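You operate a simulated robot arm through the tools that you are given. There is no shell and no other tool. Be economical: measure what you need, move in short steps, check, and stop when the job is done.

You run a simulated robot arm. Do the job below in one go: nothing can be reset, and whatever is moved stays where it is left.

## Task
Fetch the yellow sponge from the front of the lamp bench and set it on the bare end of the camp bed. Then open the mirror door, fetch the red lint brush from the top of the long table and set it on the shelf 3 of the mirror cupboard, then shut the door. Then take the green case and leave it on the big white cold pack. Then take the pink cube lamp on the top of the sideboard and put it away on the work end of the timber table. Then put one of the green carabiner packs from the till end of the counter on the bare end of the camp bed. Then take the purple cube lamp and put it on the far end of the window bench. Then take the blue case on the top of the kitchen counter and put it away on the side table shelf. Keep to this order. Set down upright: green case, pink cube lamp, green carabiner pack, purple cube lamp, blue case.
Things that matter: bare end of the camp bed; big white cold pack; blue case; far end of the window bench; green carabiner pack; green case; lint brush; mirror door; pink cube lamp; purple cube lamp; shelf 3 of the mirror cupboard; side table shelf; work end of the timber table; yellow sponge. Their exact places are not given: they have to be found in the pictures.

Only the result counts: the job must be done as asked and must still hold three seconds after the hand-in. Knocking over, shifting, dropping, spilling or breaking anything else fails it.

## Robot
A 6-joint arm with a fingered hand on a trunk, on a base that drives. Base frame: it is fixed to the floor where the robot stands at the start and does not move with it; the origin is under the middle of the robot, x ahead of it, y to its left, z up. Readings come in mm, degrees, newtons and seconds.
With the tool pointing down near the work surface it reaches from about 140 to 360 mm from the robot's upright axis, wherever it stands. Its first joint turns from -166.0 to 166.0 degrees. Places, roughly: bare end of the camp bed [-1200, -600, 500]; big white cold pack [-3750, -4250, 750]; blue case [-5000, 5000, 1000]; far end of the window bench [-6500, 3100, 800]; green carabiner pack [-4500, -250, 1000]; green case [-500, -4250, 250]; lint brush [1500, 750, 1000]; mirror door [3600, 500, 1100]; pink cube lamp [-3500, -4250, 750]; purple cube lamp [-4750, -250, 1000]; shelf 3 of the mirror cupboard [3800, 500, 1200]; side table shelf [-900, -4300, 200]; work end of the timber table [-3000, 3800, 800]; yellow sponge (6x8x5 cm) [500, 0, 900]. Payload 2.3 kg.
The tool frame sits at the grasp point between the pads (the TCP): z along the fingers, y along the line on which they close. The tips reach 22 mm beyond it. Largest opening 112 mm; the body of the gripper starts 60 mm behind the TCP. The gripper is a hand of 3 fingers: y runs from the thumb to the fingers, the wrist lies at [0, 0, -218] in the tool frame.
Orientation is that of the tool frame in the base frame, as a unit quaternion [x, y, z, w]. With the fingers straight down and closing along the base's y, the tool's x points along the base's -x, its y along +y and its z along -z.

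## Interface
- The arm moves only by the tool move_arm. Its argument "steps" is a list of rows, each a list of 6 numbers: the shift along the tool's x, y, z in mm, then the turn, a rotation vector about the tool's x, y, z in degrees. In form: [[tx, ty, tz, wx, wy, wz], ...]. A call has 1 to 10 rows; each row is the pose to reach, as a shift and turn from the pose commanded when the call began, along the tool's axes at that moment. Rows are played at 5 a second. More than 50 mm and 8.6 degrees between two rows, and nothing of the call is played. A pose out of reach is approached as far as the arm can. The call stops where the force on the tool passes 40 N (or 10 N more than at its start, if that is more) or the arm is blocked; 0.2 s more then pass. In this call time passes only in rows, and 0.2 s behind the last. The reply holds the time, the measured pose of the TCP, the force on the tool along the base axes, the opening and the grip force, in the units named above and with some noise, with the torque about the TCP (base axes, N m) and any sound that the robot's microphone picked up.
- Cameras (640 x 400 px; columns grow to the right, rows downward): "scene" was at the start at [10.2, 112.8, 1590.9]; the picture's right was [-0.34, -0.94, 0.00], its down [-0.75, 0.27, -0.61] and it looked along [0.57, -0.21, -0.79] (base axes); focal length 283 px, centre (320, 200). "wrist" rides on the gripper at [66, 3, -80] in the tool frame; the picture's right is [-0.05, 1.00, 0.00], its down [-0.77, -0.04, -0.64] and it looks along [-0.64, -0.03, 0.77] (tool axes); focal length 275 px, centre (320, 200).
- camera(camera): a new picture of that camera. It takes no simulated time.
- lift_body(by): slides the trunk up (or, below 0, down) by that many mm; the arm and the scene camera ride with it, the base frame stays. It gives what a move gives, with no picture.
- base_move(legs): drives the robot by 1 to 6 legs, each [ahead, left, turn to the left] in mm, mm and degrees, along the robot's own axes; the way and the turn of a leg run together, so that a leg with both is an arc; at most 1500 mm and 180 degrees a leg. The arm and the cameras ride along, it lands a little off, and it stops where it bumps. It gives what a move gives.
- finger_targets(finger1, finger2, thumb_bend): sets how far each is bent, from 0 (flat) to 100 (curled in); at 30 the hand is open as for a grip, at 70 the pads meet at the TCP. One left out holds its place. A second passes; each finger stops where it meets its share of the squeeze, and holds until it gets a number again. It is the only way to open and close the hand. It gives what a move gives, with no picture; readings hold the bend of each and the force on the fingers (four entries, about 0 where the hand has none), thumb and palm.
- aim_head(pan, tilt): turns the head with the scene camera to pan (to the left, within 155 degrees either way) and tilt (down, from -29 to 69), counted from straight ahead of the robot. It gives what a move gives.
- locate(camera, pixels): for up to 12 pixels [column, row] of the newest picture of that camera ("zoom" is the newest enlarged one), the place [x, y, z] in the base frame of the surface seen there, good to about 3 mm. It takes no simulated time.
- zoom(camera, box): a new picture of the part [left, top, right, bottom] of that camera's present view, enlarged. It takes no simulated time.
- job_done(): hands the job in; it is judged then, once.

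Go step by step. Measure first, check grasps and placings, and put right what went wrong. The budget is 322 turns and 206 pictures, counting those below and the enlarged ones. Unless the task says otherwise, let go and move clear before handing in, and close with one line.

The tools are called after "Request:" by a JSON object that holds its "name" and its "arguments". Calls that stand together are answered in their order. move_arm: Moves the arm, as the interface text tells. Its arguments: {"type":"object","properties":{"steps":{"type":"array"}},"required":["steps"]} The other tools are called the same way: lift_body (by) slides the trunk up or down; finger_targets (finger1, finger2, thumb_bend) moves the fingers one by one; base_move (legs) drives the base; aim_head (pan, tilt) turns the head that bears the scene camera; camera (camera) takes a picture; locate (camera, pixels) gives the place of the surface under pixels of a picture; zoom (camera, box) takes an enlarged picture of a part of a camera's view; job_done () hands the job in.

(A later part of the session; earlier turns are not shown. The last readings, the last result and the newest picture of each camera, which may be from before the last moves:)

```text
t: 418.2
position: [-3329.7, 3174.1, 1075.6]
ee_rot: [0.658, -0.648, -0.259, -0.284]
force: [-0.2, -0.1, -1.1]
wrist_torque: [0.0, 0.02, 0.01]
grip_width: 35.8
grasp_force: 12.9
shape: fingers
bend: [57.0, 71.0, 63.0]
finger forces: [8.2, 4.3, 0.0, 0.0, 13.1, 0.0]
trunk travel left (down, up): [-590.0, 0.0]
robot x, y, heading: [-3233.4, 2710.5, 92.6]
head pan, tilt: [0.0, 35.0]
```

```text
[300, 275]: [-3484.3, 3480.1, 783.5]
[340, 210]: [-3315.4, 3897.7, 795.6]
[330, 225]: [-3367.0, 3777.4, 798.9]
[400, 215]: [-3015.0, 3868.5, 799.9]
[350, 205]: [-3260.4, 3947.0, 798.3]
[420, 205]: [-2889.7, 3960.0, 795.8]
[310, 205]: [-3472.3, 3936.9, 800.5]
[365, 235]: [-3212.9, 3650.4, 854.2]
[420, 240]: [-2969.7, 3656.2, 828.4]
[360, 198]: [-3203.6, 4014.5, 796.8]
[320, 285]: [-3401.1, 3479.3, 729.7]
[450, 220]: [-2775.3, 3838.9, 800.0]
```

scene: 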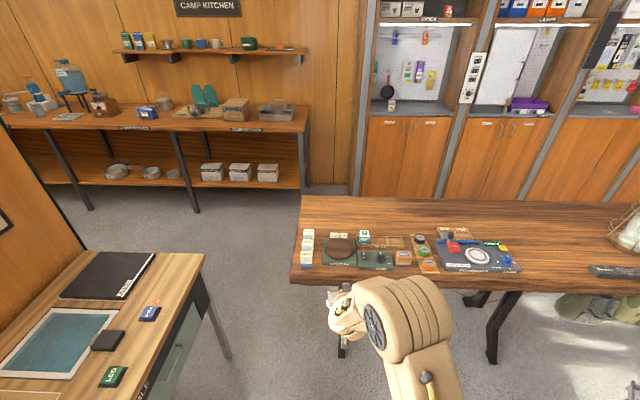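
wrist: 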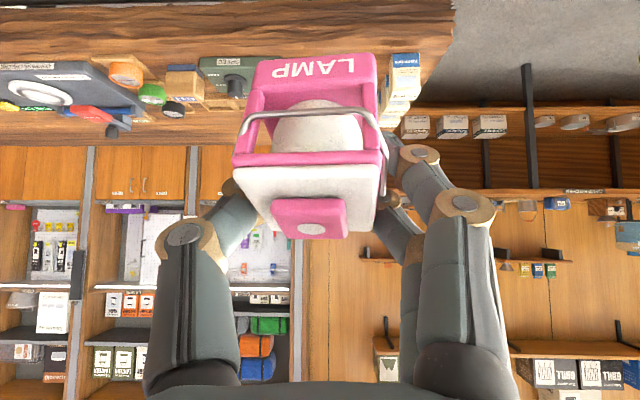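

The front face leans 21° toward the robot; pitching the tool down another 21° will set it upright. I zoom on the work end to choose a free spot near (−3050,3730).

Request:
{"name": "zoom", "arguments": {"camera": "scene", "box": [290, 180, 550, 300]}}

Request:
{"name": "locate", "arguments": {"camera": "zoom", "pixels": [[270, 130], [270, 150], [235, 140], [320, 145], [330, 190], [400, 130], [290, 110], [200, 120], [345, 120], [260, 170], [180, 125], [310, 130]]}}

```text
2.46 times, centred on (420, 240) of scene
```

zoom: 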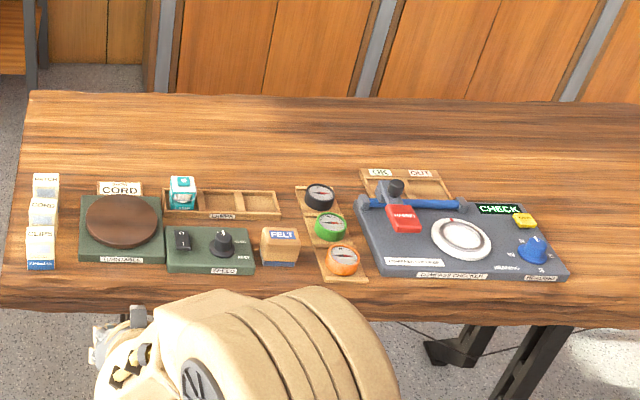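

```text
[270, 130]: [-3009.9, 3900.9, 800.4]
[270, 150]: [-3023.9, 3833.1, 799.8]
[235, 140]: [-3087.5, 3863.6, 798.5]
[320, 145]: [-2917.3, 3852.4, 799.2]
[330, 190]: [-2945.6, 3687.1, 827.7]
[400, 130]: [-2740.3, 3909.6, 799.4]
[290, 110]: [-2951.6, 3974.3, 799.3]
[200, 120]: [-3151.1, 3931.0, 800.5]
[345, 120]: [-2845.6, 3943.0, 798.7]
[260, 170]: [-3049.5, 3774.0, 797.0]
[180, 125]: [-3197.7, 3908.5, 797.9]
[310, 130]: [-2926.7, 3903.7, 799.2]
```

The free strip is behind the trays (y>3760), so I need the 45° pose there; the lamp will right itself as its lower edge touches. First I check the chair at the right before moving sideways.

Request:
{"name": "aim_head", "arguments": {"pan": -50, "tilt": 45}}

Request:
{"name": "camera", "arguments": {"camera": "scene"}}

Request:
{"name": "locate", "arguments": {"camera": "scene", "pixels": [[320, 200], [250, 150], [330, 260], [270, 200], [380, 300], [210, 110]]}}

```text
t: 419.4
position: [-3328.6, 3175.3, 1075.9]
ee_rot: [0.658, -0.647, -0.26, -0.284]
force: [-0.3, 0.2, -1.0]
wrist_torque: [0.01, 0.01, -0.01]
grip_width: 35.9
grasp_force: 12.4
shape: fingers
bend: [57.0, 71.0, 63.0]
finger forces: [8.3, 4.3, 0.0, 0.0, 13.0, 0.1]
trunk travel left (down, up): [-590.0, 0.0]
robot x, y, heading: [-3234.1, 2708.8, 92.3]
head pan, tilt: [-50.0, 45.0]
```

```text
101 pictures are left
```

scene: 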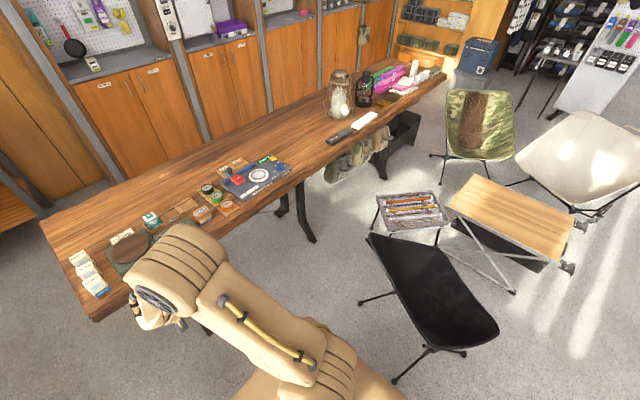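

```text
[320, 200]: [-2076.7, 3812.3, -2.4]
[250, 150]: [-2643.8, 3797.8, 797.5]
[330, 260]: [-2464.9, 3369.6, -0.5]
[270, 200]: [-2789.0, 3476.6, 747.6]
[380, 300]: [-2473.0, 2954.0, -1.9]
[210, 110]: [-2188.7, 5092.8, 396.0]
```

Chair feet stay right of x≈−2620; there's ample room. I move right 250 and ahead 540.

Request:
{"name": "base_move", "arguments": {"legs": [[0, -250, -2.3], [545, 0, 0]]}}

Request:
{"name": "aim_head", "arguments": {"pan": 0, "tilt": 50}}

Request:
{"name": "camera", "arguments": {"camera": "scene"}}

Request:
{"name": "locate", "arguments": {"camera": "scene", "pixels": [[300, 380], [400, 300], [250, 190], [300, 190], [280, 150], [340, 160], [260, 260]]}}

```text
t: 423.9
position: [-3072.3, 3718.7, 1076.3]
ee_rot: [-0.647, 0.658, 0.255, 0.288]
force: [-0.8, -0.2, -0.9]
wrist_torque: [-0.01, 0.03, -0.01]
grip_width: 35.8
grasp_force: 12.4
shape: fingers
bend: [57.0, 71.0, 63.0]
finger forces: [8.2, 4.3, 0.0, 0.0, 13.0, 0.1]
trunk travel left (down, up): [-590.0, 0.0]
robot x, y, heading: [-2991.0, 3245.6, 90.3]
head pan, tilt: [-50.0, 45.0]
```

```text
t: 425.1
position: [-3071.7, 3717.3, 1075.3]
ee_rot: [-0.648, 0.658, 0.254, 0.288]
force: [-1.0, 0.1, -1.3]
wrist_torque: [0.02, 0.0, 0.02]
grip_width: 36.1
grasp_force: 12.7
shape: fingers
bend: [57.0, 71.0, 63.0]
finger forces: [8.2, 4.3, 0.0, 0.0, 13.0, 0.0]
trunk travel left (down, up): [-590.0, 0.0]
robot x, y, heading: [-2994.6, 3246.6, 90.2]
head pan, tilt: [0.0, 50.0]
```

```text
100 pictures are left
```

scene: 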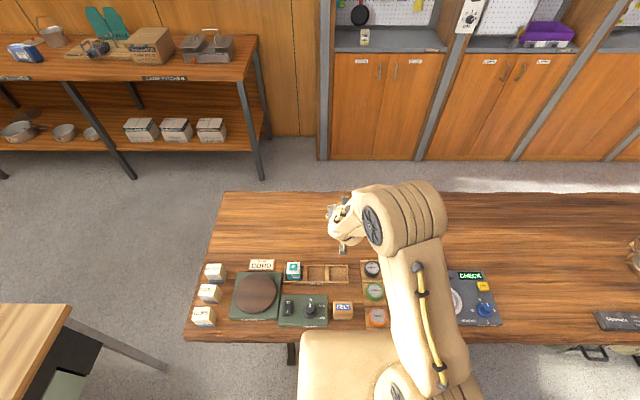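

```text
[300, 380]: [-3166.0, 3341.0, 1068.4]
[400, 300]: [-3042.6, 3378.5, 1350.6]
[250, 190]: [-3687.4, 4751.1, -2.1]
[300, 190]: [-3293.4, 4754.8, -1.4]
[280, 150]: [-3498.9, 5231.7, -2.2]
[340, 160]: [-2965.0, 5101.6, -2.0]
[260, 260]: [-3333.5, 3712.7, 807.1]
```

I advance 42 mm, extend the arm 32, and lower to just above the table.

Request:
{"name": "base_move", "arguments": {"legs": [[42, 0, 0]]}}

Request:
{"name": "move_arm", "arguments": {"steps": [[-12, 0, 12, 0, 0, 0], [-23, 0, 23, 0, 0, 0]]}}

Request:
{"name": "lift_body", "arguments": {"by": -210}}

Request:
{"name": "camera", "arguments": {"camera": "wrist"}}

Request:
{"name": "zoom", "arguments": {"camera": "scene", "box": [240, 170, 440, 310]}}

```text
t: 425.9
position: [-3072.7, 3760.9, 1074.3]
ee_rot: [-0.648, 0.658, 0.254, 0.287]
force: [0.8, 0.0, -1.5]
wrist_torque: [0.0, 0.01, 0.0]
grip_width: 35.7
grasp_force: 12.9
shape: fingers
bend: [57.0, 71.0, 63.0]
finger forces: [8.3, 4.2, 0.0, 0.0, 13.0, 0.0]
trunk travel left (down, up): [-590.0, 0.0]
robot x, y, heading: [-2993.4, 3290.8, 90.5]
head pan, tilt: [0.0, 50.0]
```

```text
t: 426.5
position: [-3070.6, 3793.5, 1073.8]
ee_rot: [-0.648, 0.658, 0.254, 0.288]
force: [1.1, 0.7, -1.0]
wrist_torque: [0.02, 0.04, 0.01]
grip_width: 35.7
grasp_force: 13.3
shape: fingers
bend: [57.0, 71.0, 63.0]
finger forces: [8.4, 4.2, 0.0, 0.0, 13.0, 0.1]
trunk travel left (down, up): [-590.0, 0.0]
robot x, y, heading: [-2995.2, 3292.7, 90.7]
head pan, tilt: [0.0, 50.0]
```

```text
t: 428.8
position: [-3070.7, 3792.9, 865.9]
ee_rot: [-0.648, 0.658, 0.254, 0.287]
force: [0.2, 0.1, -1.1]
wrist_torque: [-0.03, 0.01, -0.02]
grip_width: 36.1
grasp_force: 13.1
shape: fingers
bend: [57.0, 71.0, 63.0]
finger forces: [8.4, 4.3, 0.1, 0.0, 13.0, 0.1]
trunk travel left (down, up): [-380.0, 210.0]
robot x, y, heading: [-2991.4, 3291.8, 90.7]
head pan, tilt: [0.0, 50.0]
```

```text
99 pictures are left
```

wrist: 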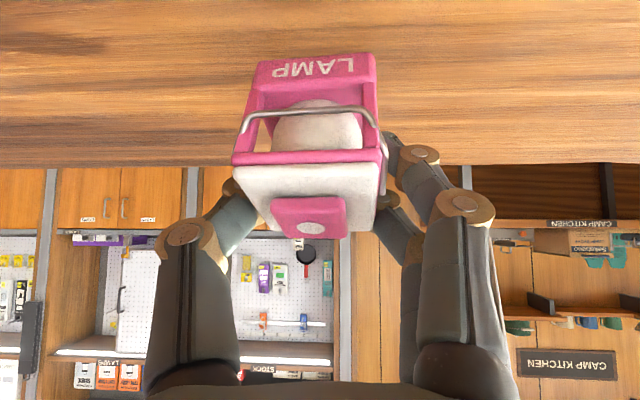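

```text
2.86 times, centred on (340, 240) of scene
```

zoom: 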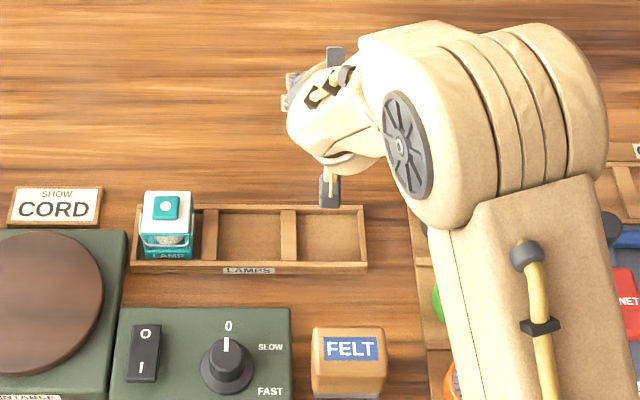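

I check the tray's wall height under the wrist camera mount before going lower.

Request:
{"name": "locate", "arguments": {"camera": "zoom", "pixels": [[330, 208], [330, 200], [290, 208], [360, 215], [250, 235], [330, 190], [338, 175], [165, 195], [300, 100]]}}

Request:
{"name": "locate", "arguments": {"camera": "wrist", "pixels": [[315, 60], [305, 90], [305, 157], [270, 155], [375, 155], [310, 235]]}}

```text
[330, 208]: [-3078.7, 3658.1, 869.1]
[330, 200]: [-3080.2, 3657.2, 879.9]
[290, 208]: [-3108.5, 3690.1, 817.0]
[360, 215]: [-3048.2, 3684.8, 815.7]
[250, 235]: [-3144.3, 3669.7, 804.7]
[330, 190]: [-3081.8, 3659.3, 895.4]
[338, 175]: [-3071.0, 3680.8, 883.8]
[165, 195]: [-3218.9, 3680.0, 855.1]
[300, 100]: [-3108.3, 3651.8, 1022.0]
```

```text
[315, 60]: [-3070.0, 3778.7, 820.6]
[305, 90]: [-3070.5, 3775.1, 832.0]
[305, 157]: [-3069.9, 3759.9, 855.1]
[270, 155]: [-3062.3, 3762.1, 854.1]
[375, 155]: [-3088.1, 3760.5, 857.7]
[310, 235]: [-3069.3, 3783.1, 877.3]
```

Tray top is z 817 and the camera stays ≥24 mm above it. I lower gently, letting the lamp's edge touch and right itself.

Request:
{"name": "move_arm", "arguments": {"steps": [[5, 0, 5, 0, 0, 0], [9, 0, 9, 0, 0, 0], [12, 0, 12, 0, 0, 0]]}}

Request:
{"name": "move_arm", "arguments": {"steps": [[2, 0, 2, 0, 0, 0], [4, 0, 4, 0, 0, 0]]}}

Request:
{"name": "camera", "arguments": {"camera": "wrist"}}

```text
t: 429.6
position: [-3070.1, 3793.2, 848.0]
ee_rot: [-0.647, 0.658, 0.255, 0.288]
force: [0.5, 0.3, 2.7]
wrist_torque: [0.05, 0.01, 0.02]
grip_width: 35.8
grasp_force: 14.0
shape: fingers
bend: [57.0, 71.0, 63.0]
finger forces: [8.6, 5.2, 0.1, 0.0, 13.2, 0.0]
trunk travel left (down, up): [-380.0, 210.0]
robot x, y, heading: [-2993.3, 3288.7, 90.0]
head pan, tilt: [0.0, 50.0]
```

```text
t: 430.2
position: [-3070.3, 3793.1, 843.9]
ee_rot: [-0.647, 0.658, 0.255, 0.289]
force: [-0.9, 3.4, 11.2]
wrist_torque: [-0.09, 0.01, 0.01]
grip_width: 35.6
grasp_force: 17.1
shape: fingers
bend: [58.0, 70.0, 63.0]
finger forces: [10.4, 9.6, 0.0, 0.1, 13.7, 0.0]
trunk travel left (down, up): [-380.0, 210.0]
robot x, y, heading: [-2988.8, 3288.9, 90.5]
head pan, tilt: [0.0, 50.0]
```

```text
97 pictures are left
```

wrist: 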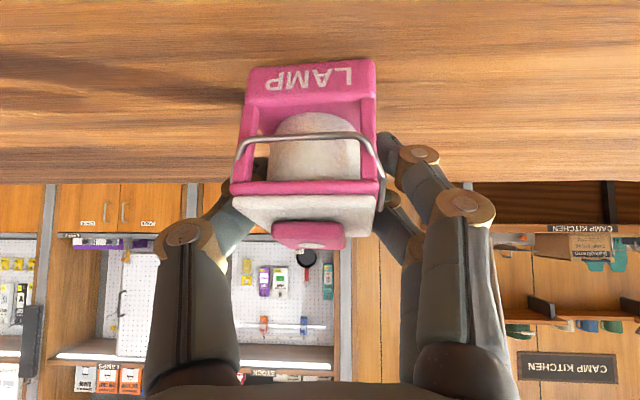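

It is righting as expected. A touch lower, then I loosen the grip slightly.

Request:
{"name": "move_arm", "arguments": {"steps": [[1.5, 0, 1.5, 0, 0, 0], [2.5, 0, 2.5, 0, 0, 0]]}}

Request:
{"name": "finger_targets", "arguments": {"finger1": 57, "finger2": 61, "thumb_bend": 59}}

Request:
{"name": "camera", "arguments": {"camera": "wrist"}}

```text
t: 430.8
position: [-3070.7, 3792.8, 839.5]
ee_rot: [-0.647, 0.658, 0.254, 0.289]
force: [-1.0, 4.3, 11.0]
wrist_torque: [-0.15, 0.01, -0.02]
grip_width: 35.8
grasp_force: 18.3
shape: fingers
bend: [59.0, 70.0, 63.0]
finger forces: [11.0, 11.6, 0.0, 0.0, 13.6, 0.0]
trunk travel left (down, up): [-380.0, 210.0]
robot x, y, heading: [-2992.4, 3287.9, 90.4]
head pan, tilt: [0.0, 50.0]
```

```text
t: 431.8
position: [-3069.9, 3793.0, 839.0]
ee_rot: [-0.648, 0.658, 0.255, 0.288]
force: [0.4, 0.5, -0.6]
wrist_torque: [-0.01, 0.04, 0.03]
grip_width: 38.8
grasp_force: 2.1
shape: fingers
bend: [54.0, 61.0, 58.0]
finger forces: [1.2, 0.2, 0.1, 0.0, 1.3, 0.0]
trunk travel left (down, up): [-380.0, 210.0]
robot x, y, heading: [-2991.9, 3292.5, 90.5]
head pan, tilt: [0.0, 50.0]
```

```text
96 pictures are left
```

wrist: 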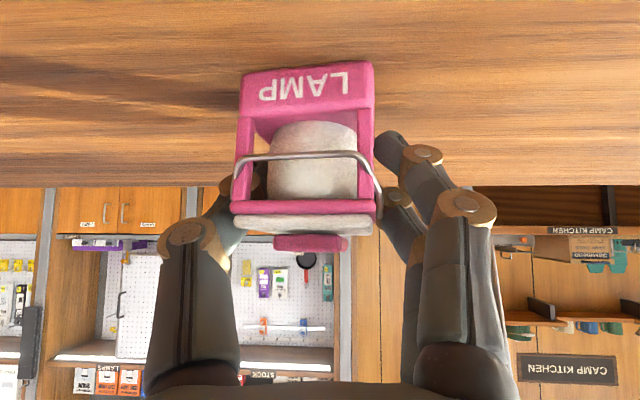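

Nearly flat. I open fully and retreat upward-back along the tool axis.

Request:
{"name": "finger_targets", "arguments": {"finger1": 38, "finger2": 38, "thumb_bend": 38}}

Request:
{"name": "move_arm", "arguments": {"steps": [[0, 0, -40, 0, 0, 0], [0, 0, -80, 0, 0, 0]]}}

Request:
{"name": "camera", "arguments": {"camera": "wrist"}}

```text
t: 432.8
position: [-3071.2, 3792.8, 838.7]
ee_rot: [-0.647, 0.659, 0.254, 0.288]
force: [-0.1, 0.0, 0.6]
wrist_torque: [0.05, -0.03, 0.01]
grip_width: 88.7
grasp_force: 0.0
shape: fingers
bend: [38.0, 38.0, 38.0]
finger forces: [0.0, 0.1, 0.1, 0.0, 0.0, 0.0]
trunk travel left (down, up): [-380.0, 210.0]
robot x, y, heading: [-2987.7, 3287.8, 90.2]
head pan, tilt: [0.0, 50.0]
```

```text
t: 433.4
position: [-3075.3, 3736.1, 897.4]
ee_rot: [-0.647, 0.658, 0.254, 0.289]
force: [-0.2, -1.1, 0.1]
wrist_torque: [-0.05, 0.01, -0.03]
grip_width: 89.1
grasp_force: 0.2
shape: fingers
bend: [38.0, 38.0, 38.0]
finger forces: [0.0, 0.0, 0.0, 0.1, 0.0, 0.0]
trunk travel left (down, up): [-380.0, 210.0]
robot x, y, heading: [-2995.0, 3291.0, 90.4]
head pan, tilt: [0.0, 50.0]
```

```text
95 pictures are left
```

wrist: 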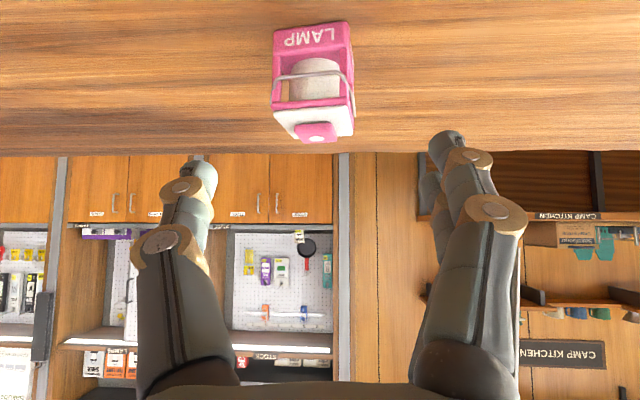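

The pink lamp stands upright on the work end. I raise, back away and drive to the counter for the carabiner packs.

Request:
{"name": "lift_body", "arguments": {"by": 210}}

Request:
{"name": "base_move", "arguments": {"legs": [[-600, 0, 0], [0, 670, 0], [-1500, 0, 0], [-1400, 0, 0], [0, 0, 90]]}}

Request:
{"name": "aim_head", "arguments": {"pan": 0, "tilt": 35}}

Request:
{"name": "camera", "arguments": {"camera": "scene"}}

```text
t: 435.6
position: [-3075.4, 3736.3, 1106.3]
ee_rot: [-0.648, 0.658, 0.254, 0.288]
force: [-0.6, -0.1, -0.8]
wrist_torque: [0.0, 0.0, -0.02]
grip_width: 89.2
grasp_force: 0.1
shape: fingers
bend: [38.0, 38.0, 38.0]
finger forces: [0.0, 0.0, 0.1, 0.1, 0.1, 0.1]
trunk travel left (down, up): [-590.0, 0.0]
robot x, y, heading: [-2991.4, 3292.0, 90.3]
head pan, tilt: [0.0, 50.0]
```

```text
t: 459.8
position: [-4084.8, -317.4, 1107.4]
ee_rot: [0.923, -0.008, -0.384, -0.024]
force: [0.4, 0.0, -0.3]
wrist_torque: [-0.01, 0.01, -0.03]
grip_width: 89.0
grasp_force: 0.0
shape: fingers
bend: [38.0, 38.0, 38.0]
finger forces: [0.0, 0.1, 0.0, 0.0, 0.1, 0.0]
trunk travel left (down, up): [-590.0, 0.0]
robot x, y, heading: [-3637.3, -235.1, -179.5]
head pan, tilt: [0.0, 50.0]
```

```text
t: 460.6
position: [-4083.8, -316.1, 1106.9]
ee_rot: [0.923, -0.009, -0.384, -0.025]
force: [1.2, 0.1, -1.6]
wrist_torque: [-0.02, -0.01, -0.02]
grip_width: 89.0
grasp_force: 0.0
shape: fingers
bend: [38.0, 38.0, 38.0]
finger forces: [0.0, 0.1, 0.0, 0.0, 0.0, 0.0]
trunk travel left (down, up): [-590.0, 0.0]
robot x, y, heading: [-3635.0, -231.3, -179.6]
head pan, tilt: [0.0, 35.0]
```

```text
94 pictures are left
```

scene: 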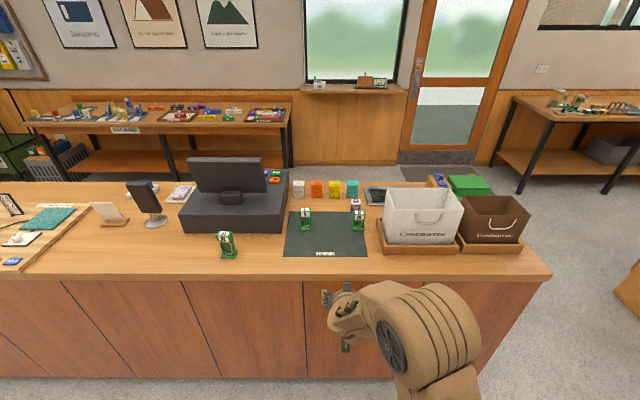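

Three small green packs show at (228,245), (306,218), (358,219); the purple cube lamp at (356,205). I zoom and measure.

Request:
{"name": "zoom", "arguments": {"camera": "scene", "box": [200, 170, 400, 280]}}

Request:
{"name": "locate", "arguments": {"camera": "zoom", "pixels": [[90, 210], [90, 240], [75, 240], [108, 240], [95, 270], [340, 130], [340, 155], [340, 185], [505, 150], [500, 115], [500, 105], [300, 300]]}}

```text
3.20 times, centred on (300, 225) of scene
```

zoom: 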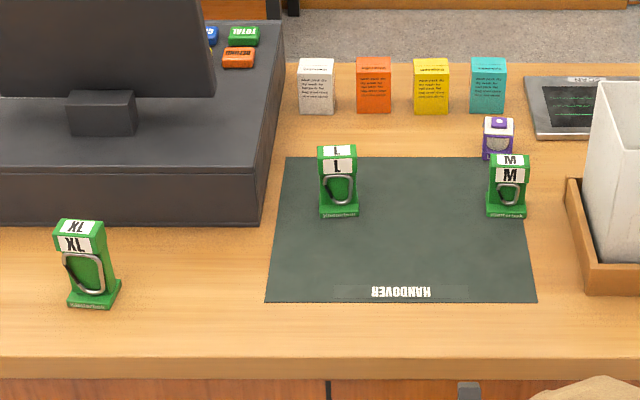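

```text
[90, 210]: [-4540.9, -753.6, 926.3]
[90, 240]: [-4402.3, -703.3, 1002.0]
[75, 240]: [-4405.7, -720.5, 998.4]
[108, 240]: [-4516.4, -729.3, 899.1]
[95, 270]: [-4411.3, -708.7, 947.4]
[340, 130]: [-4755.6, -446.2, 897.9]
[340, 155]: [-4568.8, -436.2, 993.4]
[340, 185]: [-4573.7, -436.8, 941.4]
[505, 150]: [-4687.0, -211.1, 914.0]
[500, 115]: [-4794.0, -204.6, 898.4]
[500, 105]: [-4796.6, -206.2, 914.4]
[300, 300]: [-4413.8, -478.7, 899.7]
```

The hint's position matches the "M" pack (on the mat's right, before the purple lamp). I move closer for a precise look.

Request:
{"name": "base_move", "arguments": {"legs": [[250, 0, -0.5]]}}

Request:
{"name": "aim_head", "arguments": {"pan": 0, "tilt": 45}}

Request:
{"name": "zoom", "arguments": {"camera": "scene", "box": [250, 120, 450, 245]}}

Request:
{"name": "camera", "arguments": {"camera": "wrist"}}

```text
t: 462.4
position: [-4338.0, -307.0, 1105.8]
ee_rot: [0.923, -0.017, -0.383, -0.028]
force: [0.3, 0.4, 0.4]
wrist_torque: [-0.01, -0.01, 0.0]
grip_width: 88.9
grasp_force: 0.0
shape: fingers
bend: [38.0, 38.0, 38.0]
finger forces: [0.0, 0.1, 0.1, 0.0, 0.0, 0.0]
trunk travel left (down, up): [-590.0, 0.0]
robot x, y, heading: [-3888.2, -231.4, 179.2]
head pan, tilt: [0.0, 35.0]
```

```text
t: 463.1
position: [-4338.3, -307.6, 1105.6]
ee_rot: [0.923, -0.017, -0.383, -0.028]
force: [-0.3, -0.1, 0.2]
wrist_torque: [0.02, 0.03, -0.02]
grip_width: 88.7
grasp_force: 0.0
shape: fingers
bend: [38.0, 38.0, 38.0]
finger forces: [0.1, 0.0, 0.1, 0.0, 0.0, 0.0]
trunk travel left (down, up): [-590.0, 0.0]
robot x, y, heading: [-3893.8, -231.7, 179.0]
head pan, tilt: [0.0, 45.0]
```

```text
3.20 times, centred on (350, 182) of scene
```

zoom: 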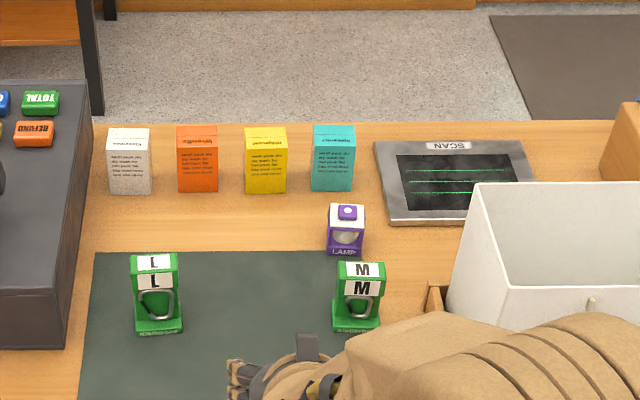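

```text
91 pictures are left
```

wrist: 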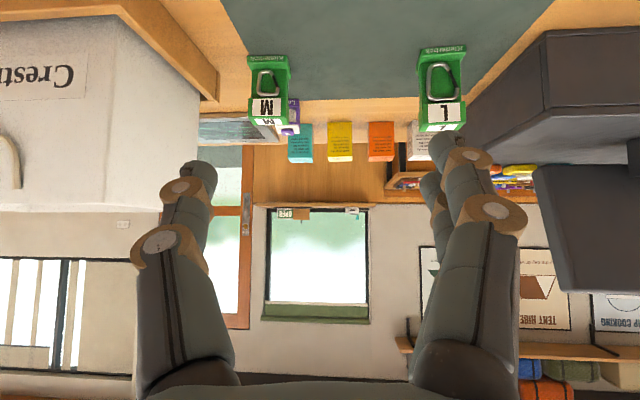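

Request:
{"name": "locate", "arguments": {"camera": "zoom", "pixels": [[358, 268], [360, 288], [336, 310], [381, 310], [355, 328], [345, 208], [330, 235], [365, 235], [345, 250], [430, 300], [450, 330], [345, 214]]}}

Request:
{"name": "locate", "arguments": {"camera": "wrist", "pixels": [[250, 70], [290, 65], [268, 60], [268, 115], [250, 118], [282, 120], [295, 110], [215, 80], [130, 30], [265, 95]]}}

```text
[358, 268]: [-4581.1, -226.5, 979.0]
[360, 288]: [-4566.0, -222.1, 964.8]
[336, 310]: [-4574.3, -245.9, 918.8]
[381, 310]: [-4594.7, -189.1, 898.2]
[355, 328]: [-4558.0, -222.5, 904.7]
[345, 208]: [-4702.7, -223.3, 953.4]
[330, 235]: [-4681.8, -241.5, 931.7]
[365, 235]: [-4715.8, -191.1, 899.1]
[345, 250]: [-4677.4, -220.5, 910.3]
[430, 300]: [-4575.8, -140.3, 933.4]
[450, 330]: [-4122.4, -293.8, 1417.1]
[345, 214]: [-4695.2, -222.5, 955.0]
```

```text
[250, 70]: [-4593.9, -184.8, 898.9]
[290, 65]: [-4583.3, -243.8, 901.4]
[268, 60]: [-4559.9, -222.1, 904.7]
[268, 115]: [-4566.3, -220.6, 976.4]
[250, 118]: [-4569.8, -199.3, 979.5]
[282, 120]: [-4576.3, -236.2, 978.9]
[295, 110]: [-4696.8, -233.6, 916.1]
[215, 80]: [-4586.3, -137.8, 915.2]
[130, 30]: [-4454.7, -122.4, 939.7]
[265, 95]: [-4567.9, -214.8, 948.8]
```

The M pack spans y −245…−197, z 900–980, with a wooden tray at y≈−140 and the lamp 80 mm behind. I check the paper bag's height, since the forearm passes near it.

Request:
{"name": "camera", "arguments": {"camera": "scene"}}

Request:
{"name": "locate", "arguments": {"camera": "scene", "pixels": [[400, 178], [445, 180], [405, 210], [460, 212], [440, 220], [470, 230], [320, 240], [345, 245], [420, 240], [450, 250], [330, 290]]}}

```text
90 pictures are left
```

scene: 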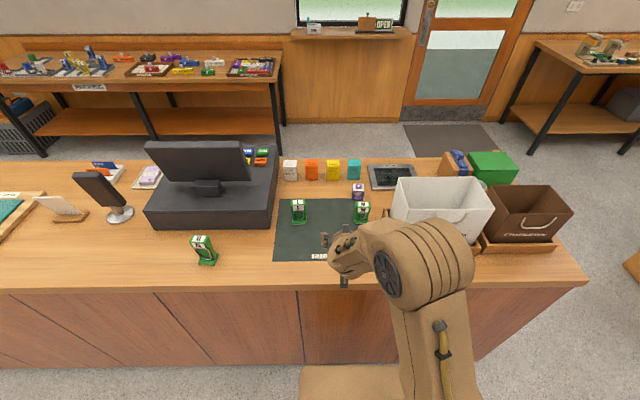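

```text
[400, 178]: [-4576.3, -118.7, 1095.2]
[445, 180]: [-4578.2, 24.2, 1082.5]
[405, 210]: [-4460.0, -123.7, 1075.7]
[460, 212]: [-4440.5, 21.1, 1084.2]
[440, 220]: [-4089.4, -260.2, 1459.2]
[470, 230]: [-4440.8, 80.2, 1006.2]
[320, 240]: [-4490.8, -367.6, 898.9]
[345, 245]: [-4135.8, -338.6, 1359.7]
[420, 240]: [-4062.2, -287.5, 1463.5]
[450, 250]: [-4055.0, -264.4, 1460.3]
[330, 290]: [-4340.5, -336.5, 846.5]
```

The forearm near the wrist only extends ~45 mm to its right, so the bag (y≥−122, top z 1090) stays clear. I drive so that the hand comes above the M pack.

Request:
{"name": "base_move", "arguments": {"legs": [[0, -94, 1], [215, 0, 0]]}}

Request:
{"name": "camera", "arguments": {"camera": "wrist"}}

Request:
{"name": "camera", "arguments": {"camera": "scene"}}

```text
t: 465.6
position: [-4554.8, -217.9, 1106.3]
ee_rot: [0.923, -0.011, -0.383, -0.025]
force: [0.0, 0.5, -0.2]
wrist_torque: [0.01, 0.02, 0.05]
grip_width: 88.8
grasp_force: 0.0
shape: fingers
bend: [38.0, 38.0, 38.0]
finger forces: [0.1, 0.1, 0.0, 0.1, 0.0, 0.0]
trunk travel left (down, up): [-590.0, 0.0]
robot x, y, heading: [-4108.4, -139.4, -179.6]
head pan, tilt: [0.0, 45.0]
```

```text
89 pictures are left
```

wrist: 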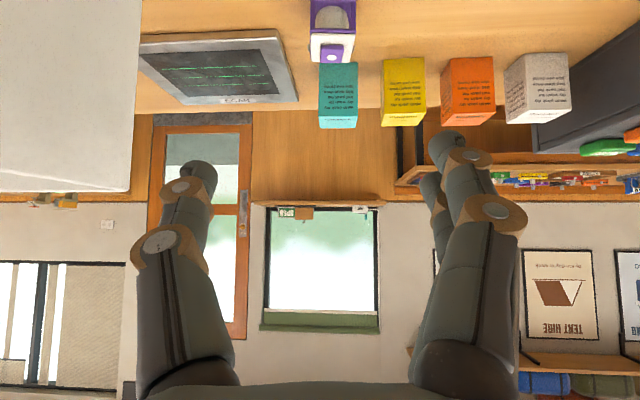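

```text
88 pictures are left
```

scene: 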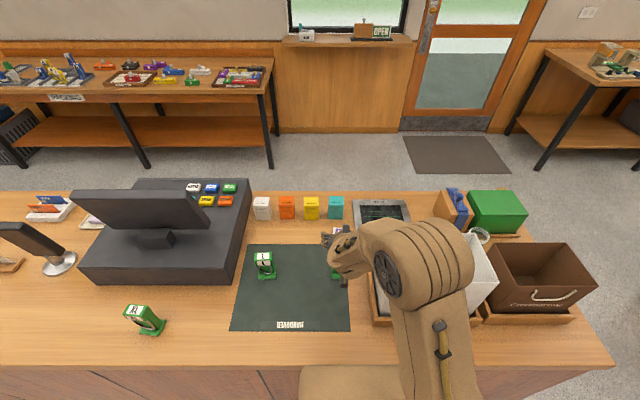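

I extend 24 mm and lower 110 mm, then check alignment.

Request:
{"name": "move_arm", "arguments": {"steps": [[-17, 1, 17, 0, 0, 0]]}}

Request:
{"name": "lift_body", "arguments": {"by": -90}}

Request:
{"name": "camera", "arguments": {"camera": "wrist"}}

Request:
{"name": "zoom", "arguments": {"camera": "scene", "box": [280, 160, 520, 310]}}

```text
t: 465.9
position: [-4578.9, -219.6, 1105.0]
ee_rot: [0.923, -0.01, -0.384, -0.025]
force: [-1.2, -0.3, 0.2]
wrist_torque: [0.01, 0.0, -0.01]
grip_width: 88.9
grasp_force: 0.0
shape: fingers
bend: [38.0, 38.0, 38.0]
finger forces: [0.0, 0.0, 0.0, 0.0, 0.0, 0.0]
trunk travel left (down, up): [-590.0, 0.0]
robot x, y, heading: [-4105.3, -137.0, -179.7]
head pan, tilt: [0.0, 45.0]
```

```text
t: 467.2
position: [-4578.1, -219.4, 1015.2]
ee_rot: [0.923, -0.009, -0.384, -0.024]
force: [0.0, 0.3, -0.6]
wrist_torque: [0.02, 0.02, -0.03]
grip_width: 88.8
grasp_force: 0.1
shape: fingers
bend: [38.0, 38.0, 38.0]
finger forces: [0.0, 0.0, 0.0, 0.0, 0.0, 0.0]
trunk travel left (down, up): [-500.0, 90.0]
robot x, y, heading: [-4109.8, -139.5, -179.8]
head pan, tilt: [0.0, 45.0]
```

```text
87 pictures are left
```

wrist: 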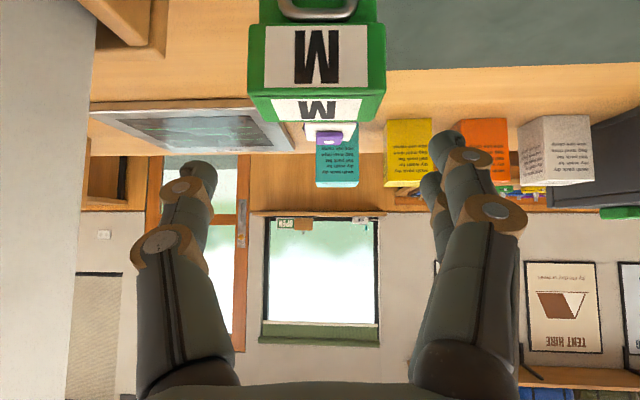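

```text
2.67 times, centred on (400, 235) of scene
```

zoom: 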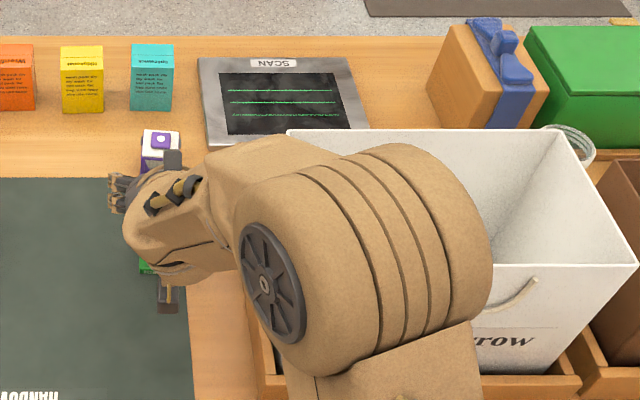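

Request:
{"name": "locate", "arguments": {"camera": "wrist", "pixels": [[262, 60], [372, 55], [318, 108], [318, 120], [318, 60], [275, 110], [365, 105], [250, 85], [385, 80]]}}

Request:
{"name": "locate", "arguments": {"camera": "zoom", "pixels": [[460, 240], [480, 270], [250, 170], [380, 170], [230, 240], [400, 360]]}}

```text
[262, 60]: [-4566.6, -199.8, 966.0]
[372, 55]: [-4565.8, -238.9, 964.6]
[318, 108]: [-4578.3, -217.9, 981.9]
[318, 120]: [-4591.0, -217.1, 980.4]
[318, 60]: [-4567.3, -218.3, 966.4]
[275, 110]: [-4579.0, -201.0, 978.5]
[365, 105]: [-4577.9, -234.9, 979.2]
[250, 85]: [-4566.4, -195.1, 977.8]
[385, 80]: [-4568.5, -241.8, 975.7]
```

```text
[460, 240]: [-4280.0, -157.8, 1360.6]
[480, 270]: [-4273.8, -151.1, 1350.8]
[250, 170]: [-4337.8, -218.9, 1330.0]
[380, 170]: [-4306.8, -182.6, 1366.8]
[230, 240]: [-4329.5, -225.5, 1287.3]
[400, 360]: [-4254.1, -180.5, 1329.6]
```

Aligned. I lower 70 mm and grip.

Request:
{"name": "lift_body", "arguments": {"by": -68}}

Request:
{"name": "finger_targets", "arguments": {"finger1": 58, "finger2": 58, "thumb_bend": 58}}

Request:
{"name": "camera", "arguments": {"camera": "wrist"}}

```text
t: 468.3
position: [-4577.8, -219.5, 947.4]
ee_rot: [0.923, -0.011, -0.384, -0.026]
force: [-0.2, 0.2, 0.3]
wrist_torque: [0.0, -0.02, -0.04]
grip_width: 89.1
grasp_force: 0.0
shape: fingers
bend: [38.0, 38.0, 38.0]
finger forces: [0.0, 0.0, 0.0, 0.1, 0.1, 0.0]
trunk travel left (down, up): [-432.0, 158.0]
robot x, y, heading: [-4109.1, -137.7, -179.8]
head pan, tilt: [0.0, 45.0]
```

```text
t: 469.3
position: [-4578.6, -220.2, 947.9]
ee_rot: [0.923, -0.011, -0.384, -0.026]
force: [-0.6, -0.8, -0.1]
wrist_torque: [0.0, -0.01, 0.0]
grip_width: 46.8
grasp_force: 3.9
shape: fingers
bend: [53.0, 55.0, 55.0]
finger forces: [2.4, 1.3, 0.0, 0.0, 3.8, 0.0]
trunk travel left (down, up): [-432.0, 158.0]
robot x, y, heading: [-4108.4, -137.7, -179.8]
head pan, tilt: [0.0, 45.0]
```

```text
85 pictures are left
```

wrist: 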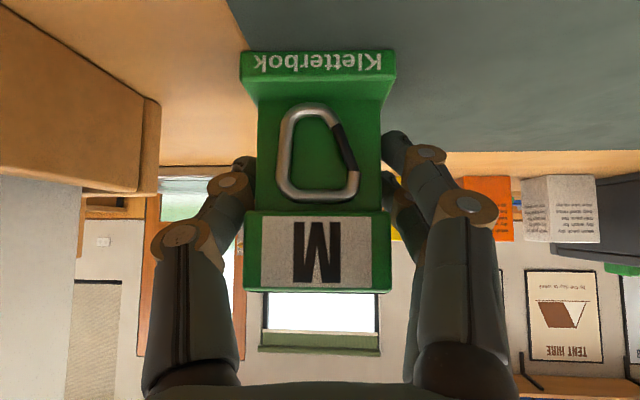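

Request:
{"name": "finger_targets", "arguments": {"finger1": 65, "finger2": 65, "thumb_bend": 65}}

Request:
{"name": "lift_body", "arguments": {"by": 158}}

Request:
{"name": "camera", "arguments": {"camera": "wrist"}}

```text
t: 470.3
position: [-4578.5, -219.0, 948.4]
ee_rot: [0.923, -0.011, -0.384, -0.025]
force: [0.1, 0.4, 0.0]
wrist_torque: [-0.03, -0.01, 0.01]
grip_width: 45.3
grasp_force: 12.8
shape: fingers
bend: [55.0, 57.0, 58.0]
finger forces: [7.0, 5.3, 0.0, 0.1, 12.2, 0.0]
trunk travel left (down, up): [-432.0, 158.0]
robot x, y, heading: [-4107.7, -138.8, -179.8]
head pan, tilt: [0.0, 45.0]
```

```text
t: 472.1
position: [-4578.7, -219.3, 1106.8]
ee_rot: [0.924, -0.01, -0.382, -0.024]
force: [-0.2, 0.3, -1.3]
wrist_torque: [0.03, 0.02, 0.01]
grip_width: 45.0
grasp_force: 12.2
shape: fingers
bend: [55.0, 58.0, 58.0]
finger forces: [6.6, 4.6, 0.1, 0.1, 12.2, 0.0]
trunk travel left (down, up): [-590.0, 0.0]
robot x, y, heading: [-4108.4, -134.5, -179.9]
head pan, tilt: [0.0, 45.0]
```

```text
84 pictures are left
```

wrist: 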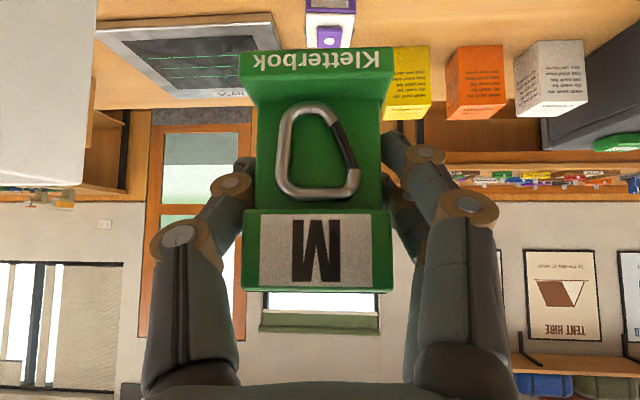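

Held upright, bottom 48 mm below the TCP. I'll go to the cot's end from its +y side: back out, face −y, pass along y≈+500.

Request:
{"name": "base_move", "arguments": {"legs": [[-450, 0, 0], [0, 0, 90], [-600, 0, 0], [0, 1500, 0], [0, 1000, 0]]}}

Request:
{"name": "aim_head", "arguments": {"pan": 10, "tilt": 45}}

Request:
{"name": "camera", "arguments": {"camera": "scene"}}

```text
t: 493.7
position: [-1073.3, -19.6, 1106.4]
ee_rot: [0.67, 0.635, -0.293, 0.249]
force: [0.2, 0.0, -1.7]
wrist_torque: [-0.02, -0.02, -0.01]
grip_width: 45.0
grasp_force: 11.8
shape: fingers
bend: [55.0, 58.0, 58.0]
finger forces: [6.6, 4.5, 0.1, 0.0, 12.0, 0.0]
trunk travel left (down, up): [-590.0, 0.0]
robot x, y, heading: [-1143.3, 455.2, -91.7]
head pan, tilt: [0.0, 45.0]
```

```text
t: 494.4
position: [-1073.9, -19.3, 1106.0]
ee_rot: [0.669, 0.636, -0.292, 0.249]
force: [-0.8, -0.4, -1.4]
wrist_torque: [-0.02, 0.04, 0.01]
grip_width: 45.0
grasp_force: 11.5
shape: fingers
bend: [55.0, 58.0, 58.0]
finger forces: [6.6, 4.5, 0.0, 0.0, 11.9, 0.0]
trunk travel left (down, up): [-590.0, 0.0]
robot x, y, heading: [-1144.5, 452.3, -91.7]
head pan, tilt: [10.0, 45.0]
```

```text
83 pictures are left
```

scene: 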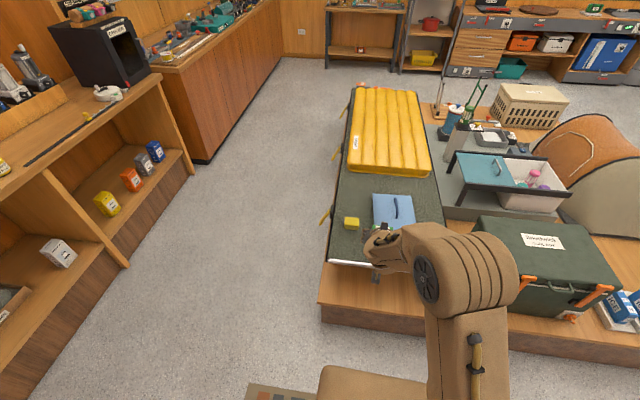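

I measure the free spot between frame, sponge and pillow.

Request:
{"name": "locate", "arguments": {"camera": "scene", "pixels": [[335, 262], [360, 264], [351, 223], [345, 229], [358, 229], [377, 225], [350, 245], [338, 245], [333, 300], [375, 200], [343, 218]]}}

```text
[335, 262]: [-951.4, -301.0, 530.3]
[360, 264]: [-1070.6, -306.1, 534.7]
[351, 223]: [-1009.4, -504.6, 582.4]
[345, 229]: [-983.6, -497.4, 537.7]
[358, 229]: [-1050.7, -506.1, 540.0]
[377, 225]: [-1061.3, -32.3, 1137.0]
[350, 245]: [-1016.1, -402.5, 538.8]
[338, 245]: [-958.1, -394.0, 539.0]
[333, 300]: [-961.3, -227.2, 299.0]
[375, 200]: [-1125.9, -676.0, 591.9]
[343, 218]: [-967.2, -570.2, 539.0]
```

Spot at about (−1065,−410) is free. I drive 392 ahead, then lower.

Request:
{"name": "base_move", "arguments": {"legs": [[392, 0, 1.7]]}}

Request:
{"name": "lift_body", "arguments": {"by": -400}}

Request:
{"name": "lift_body", "arguments": {"by": -80}}

Request:
{"name": "camera", "arguments": {"camera": "scene"}}

Request:
{"name": "camera", "arguments": {"camera": "wrist"}}

```text
t: 496.8
position: [-1065.5, -408.2, 1105.3]
ee_rot: [0.66, 0.645, -0.289, 0.254]
force: [-0.1, 0.3, -1.9]
wrist_torque: [0.01, 0.01, 0.0]
grip_width: 45.2
grasp_force: 11.4
shape: fingers
bend: [55.0, 58.0, 58.0]
finger forces: [6.6, 4.5, 0.0, 0.0, 11.8, 0.0]
trunk travel left (down, up): [-590.0, 0.0]
robot x, y, heading: [-1148.6, 60.9, -89.9]
head pan, tilt: [10.0, 45.0]
```

```text
t: 500.7
position: [-1066.7, -408.3, 705.4]
ee_rot: [0.66, 0.645, -0.289, 0.254]
force: [0.6, -0.5, -1.8]
wrist_torque: [0.0, 0.0, 0.03]
grip_width: 45.1
grasp_force: 11.0
shape: fingers
bend: [55.0, 58.0, 58.0]
finger forces: [6.6, 4.5, 0.1, 0.0, 11.9, 0.0]
trunk travel left (down, up): [-190.0, 400.0]
robot x, y, heading: [-1150.0, 65.2, -90.0]
head pan, tilt: [10.0, 45.0]
```

```text
t: 501.8
position: [-1065.8, -407.9, 626.5]
ee_rot: [0.66, 0.645, -0.289, 0.253]
force: [-0.4, -0.1, -1.8]
wrist_torque: [-0.01, 0.02, -0.01]
grip_width: 45.3
grasp_force: 12.1
shape: fingers
bend: [55.0, 58.0, 58.0]
finger forces: [6.6, 4.5, 0.0, 0.0, 11.9, 0.0]
trunk travel left (down, up): [-110.0, 480.0]
robot x, y, heading: [-1145.8, 61.4, -90.0]
head pan, tilt: [10.0, 45.0]
```

```text
82 pictures are left
```

scene: 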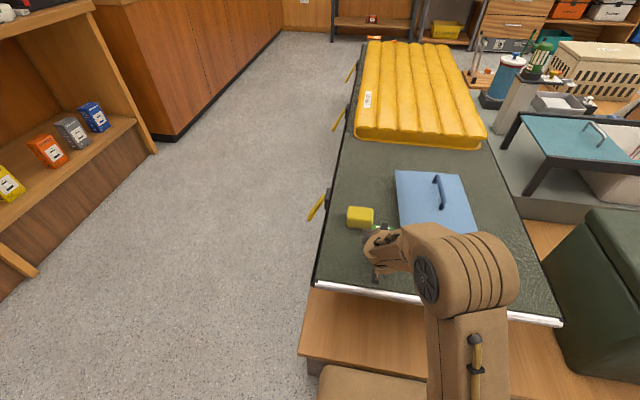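

```text
81 pictures are left
```

wrist: 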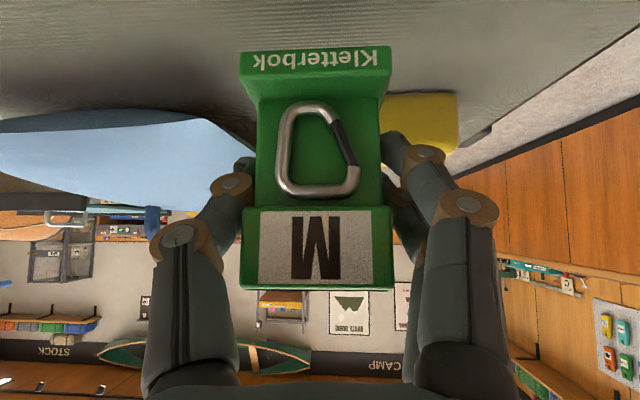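

Clear. Lower 34, then fine steps to contact.

Request:
{"name": "lift_body", "arguments": {"by": -34}}

Request:
{"name": "move_arm", "arguments": {"steps": [[1.5, 0, 1.5, 0, 0, 0], [2.8, 0, 2.8, 0, 0, 0], [4, 0, 4, 0, 0, 0]]}}

```text
t: 502.6
position: [-1066.0, -406.9, 591.7]
ee_rot: [0.66, 0.646, -0.288, 0.254]
force: [-0.1, 0.0, -1.5]
wrist_torque: [0.01, 0.0, -0.01]
grip_width: 45.1
grasp_force: 11.6
shape: fingers
bend: [55.0, 58.0, 58.0]
finger forces: [6.6, 4.5, 0.0, 0.1, 12.0, 0.0]
trunk travel left (down, up): [-76.0, 514.0]
robot x, y, heading: [-1148.0, 65.0, -90.2]
head pan, tilt: [10.0, 45.0]
```

```text
t: 503.4
position: [-1066.4, -407.5, 588.8]
ee_rot: [0.66, 0.644, -0.29, 0.255]
force: [0.7, -3.4, 7.3]
wrist_torque: [-0.05, -0.02, -0.02]
grip_width: 45.0
grasp_force: 14.0
shape: fingers
bend: [56.0, 58.0, 58.0]
finger forces: [7.4, 6.8, 0.0, 0.0, 12.7, 0.0]
trunk travel left (down, up): [-76.0, 514.0]
robot x, y, heading: [-1147.3, 60.2, -89.9]
head pan, tilt: [10.0, 45.0]
```

Contact. I open and withdraw along the tool axis.

Request:
{"name": "finger_targets", "arguments": {"finger1": 50, "finger2": 50, "thumb_bend": 50}}

Request:
{"name": "finger_targets", "arguments": {"finger1": 36, "finger2": 36, "thumb_bend": 36}}

Request:
{"name": "move_arm", "arguments": {"steps": [[0, 0, -40, 0, 0, 0], [0, 0, -80, 0, 0, 0]]}}

Request:
{"name": "camera", "arguments": {"camera": "wrist"}}

```text
t: 504.4
position: [-1066.8, -407.3, 587.2]
ee_rot: [0.66, 0.645, -0.289, 0.254]
force: [0.0, 0.4, -0.3]
wrist_torque: [-0.03, 0.04, 0.02]
grip_width: 54.3
grasp_force: 0.0
shape: fingers
bend: [50.0, 50.0, 50.0]
finger forces: [0.0, 0.0, 0.1, 0.0, 0.1, 0.0]
trunk travel left (down, up): [-76.0, 514.0]
robot x, y, heading: [-1147.5, 62.3, -90.0]
head pan, tilt: [10.0, 45.0]
```

```text
t: 505.4
position: [-1067.0, -407.7, 586.4]
ee_rot: [0.661, 0.645, -0.289, 0.252]
force: [0.0, -0.3, -0.7]
wrist_torque: [-0.01, 0.0, -0.01]
grip_width: 94.5
grasp_force: 0.1
shape: fingers
bend: [36.0, 36.0, 36.0]
finger forces: [0.1, 0.0, 0.0, 0.1, 0.1, 0.1]
trunk travel left (down, up): [-76.0, 514.0]
robot x, y, heading: [-1147.1, 64.7, -89.8]
head pan, tilt: [10.0, 45.0]
```

```text
t: 506.0
position: [-1061.0, -351.2, 642.1]
ee_rot: [0.661, 0.645, -0.289, 0.252]
force: [-0.2, -0.8, 0.1]
wrist_torque: [0.04, -0.03, 0.01]
grip_width: 94.6
grasp_force: 0.1
shape: fingers
bend: [36.0, 36.0, 36.0]
finger forces: [0.1, 0.0, 0.0, 0.1, 0.0, 0.1]
trunk travel left (down, up): [-76.0, 514.0]
robot x, y, heading: [-1149.0, 62.7, -90.4]
head pan, tilt: [10.0, 45.0]
```

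```text
80 pictures are left
```

wrist: 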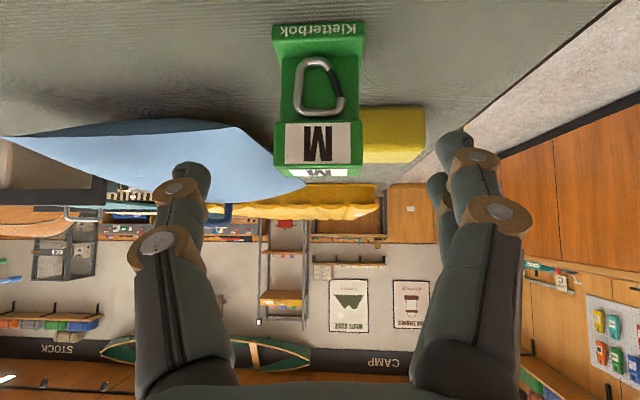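

The pack stands upright by the sponge. Next the purple lamp: I retrace the way to the counter.

Request:
{"name": "lift_body", "arguments": {"by": 400}}

Request:
{"name": "lift_body", "arguments": {"by": 114}}

Request:
{"name": "base_move", "arguments": {"legs": [[-400, 0, 0], [0, -1500, 0], [0, -1050, 0], [600, 0, 0], [0, 0, -90]]}}

Request:
{"name": "aim_head", "arguments": {"pan": 0, "tilt": 40}}

Request:
{"name": "camera", "arguments": {"camera": "scene"}}

```text
t: 509.8
position: [-1060.9, -350.9, 1043.3]
ee_rot: [0.661, 0.645, -0.289, 0.253]
force: [0.0, 0.1, -0.3]
wrist_torque: [-0.01, 0.02, 0.0]
grip_width: 94.6
grasp_force: 0.1
shape: fingers
bend: [36.0, 36.0, 36.0]
finger forces: [0.1, 0.0, 0.0, 0.1, 0.1, 0.0]
trunk travel left (down, up): [-476.0, 114.0]
robot x, y, heading: [-1147.6, 62.0, -90.0]
head pan, tilt: [10.0, 45.0]
```

```text
t: 511.3
position: [-1062.0, -353.2, 1156.4]
ee_rot: [0.66, 0.645, -0.289, 0.254]
force: [-1.0, 0.9, -0.2]
wrist_torque: [0.0, 0.01, -0.02]
grip_width: 94.4
grasp_force: 0.0
shape: fingers
bend: [36.0, 36.0, 36.0]
finger forces: [0.0, 0.0, 0.0, 0.0, 0.0, 0.0]
trunk travel left (down, up): [-590.0, 0.0]
robot x, y, heading: [-1148.5, 62.5, -90.0]
head pan, tilt: [10.0, 45.0]
```

```text
t: 532.7
position: [-4105.9, -254.0, 1156.5]
ee_rot: [0.923, -0.003, -0.383, -0.021]
force: [-0.5, -0.3, 0.5]
wrist_torque: [0.01, 0.01, -0.02]
grip_width: 94.5
grasp_force: 0.1
shape: fingers
bend: [36.0, 36.0, 36.0]
finger forces: [0.0, 0.0, 0.0, 0.1, 0.0, 0.0]
trunk travel left (down, up): [-590.0, 0.0]
robot x, y, heading: [-3692.4, -160.1, -179.1]
head pan, tilt: [10.0, 45.0]
```

```text
t: 533.4
position: [-4104.2, -255.0, 1157.0]
ee_rot: [0.923, -0.003, -0.384, -0.021]
force: [-0.1, 0.3, 0.1]
wrist_torque: [-0.01, -0.01, -0.02]
grip_width: 94.8
grasp_force: 0.1
shape: fingers
bend: [36.0, 36.0, 36.0]
finger forces: [0.0, 0.0, 0.1, 0.1, 0.1, 0.0]
trunk travel left (down, up): [-590.0, 0.0]
robot x, y, heading: [-3691.0, -158.7, -179.0]
head pan, tilt: [0.0, 40.0]
```

```text
79 pictures are left
```

scene: 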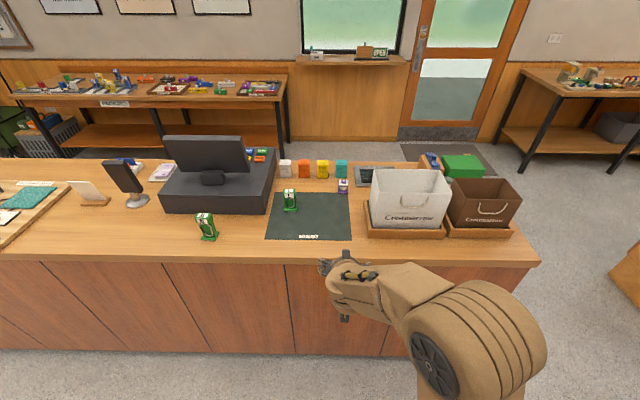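

I check how far the forearm sticks out to the right of the hand, given the bag (y≥−122).

Request:
{"name": "locate", "arguments": {"camera": "scene", "pixels": [[385, 272], [420, 268], [450, 280], [490, 285], [530, 320], [400, 290], [343, 180], [343, 190], [338, 186], [349, 186]]}}

Request:
{"name": "zoom", "arguments": {"camera": "scene", "box": [300, 150, 460, 250]}}

```text
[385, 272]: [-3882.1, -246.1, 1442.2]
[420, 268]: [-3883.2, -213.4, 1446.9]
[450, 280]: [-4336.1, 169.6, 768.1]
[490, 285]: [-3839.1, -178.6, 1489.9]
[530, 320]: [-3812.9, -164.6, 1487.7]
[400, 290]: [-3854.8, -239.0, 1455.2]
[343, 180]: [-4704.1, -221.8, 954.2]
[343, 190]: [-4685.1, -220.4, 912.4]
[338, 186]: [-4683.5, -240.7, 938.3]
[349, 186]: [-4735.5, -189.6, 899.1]
```

```text
4.00 times, centred on (380, 200) of scene
```

zoom: 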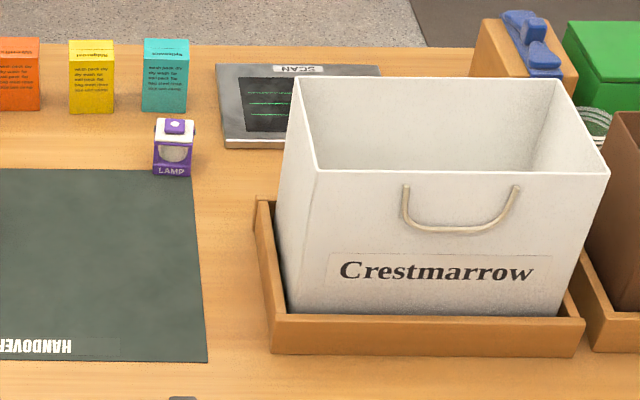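

Forearm stays ~55 mm clear of the bag. I check the scanner tray's corner near the lamp.

Request:
{"name": "locate", "arguments": {"camera": "zoom", "pixels": [[226, 145], [222, 138], [250, 138], [219, 75], [157, 150], [192, 150], [175, 172], [160, 40], [188, 105], [150, 105]]}}

```text
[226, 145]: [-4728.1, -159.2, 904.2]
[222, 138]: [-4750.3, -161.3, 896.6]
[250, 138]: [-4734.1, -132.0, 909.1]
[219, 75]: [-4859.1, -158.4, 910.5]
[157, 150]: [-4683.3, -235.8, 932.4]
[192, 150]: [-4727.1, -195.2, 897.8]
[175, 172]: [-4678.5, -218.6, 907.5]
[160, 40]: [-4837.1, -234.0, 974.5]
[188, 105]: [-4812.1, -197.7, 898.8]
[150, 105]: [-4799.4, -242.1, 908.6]
```

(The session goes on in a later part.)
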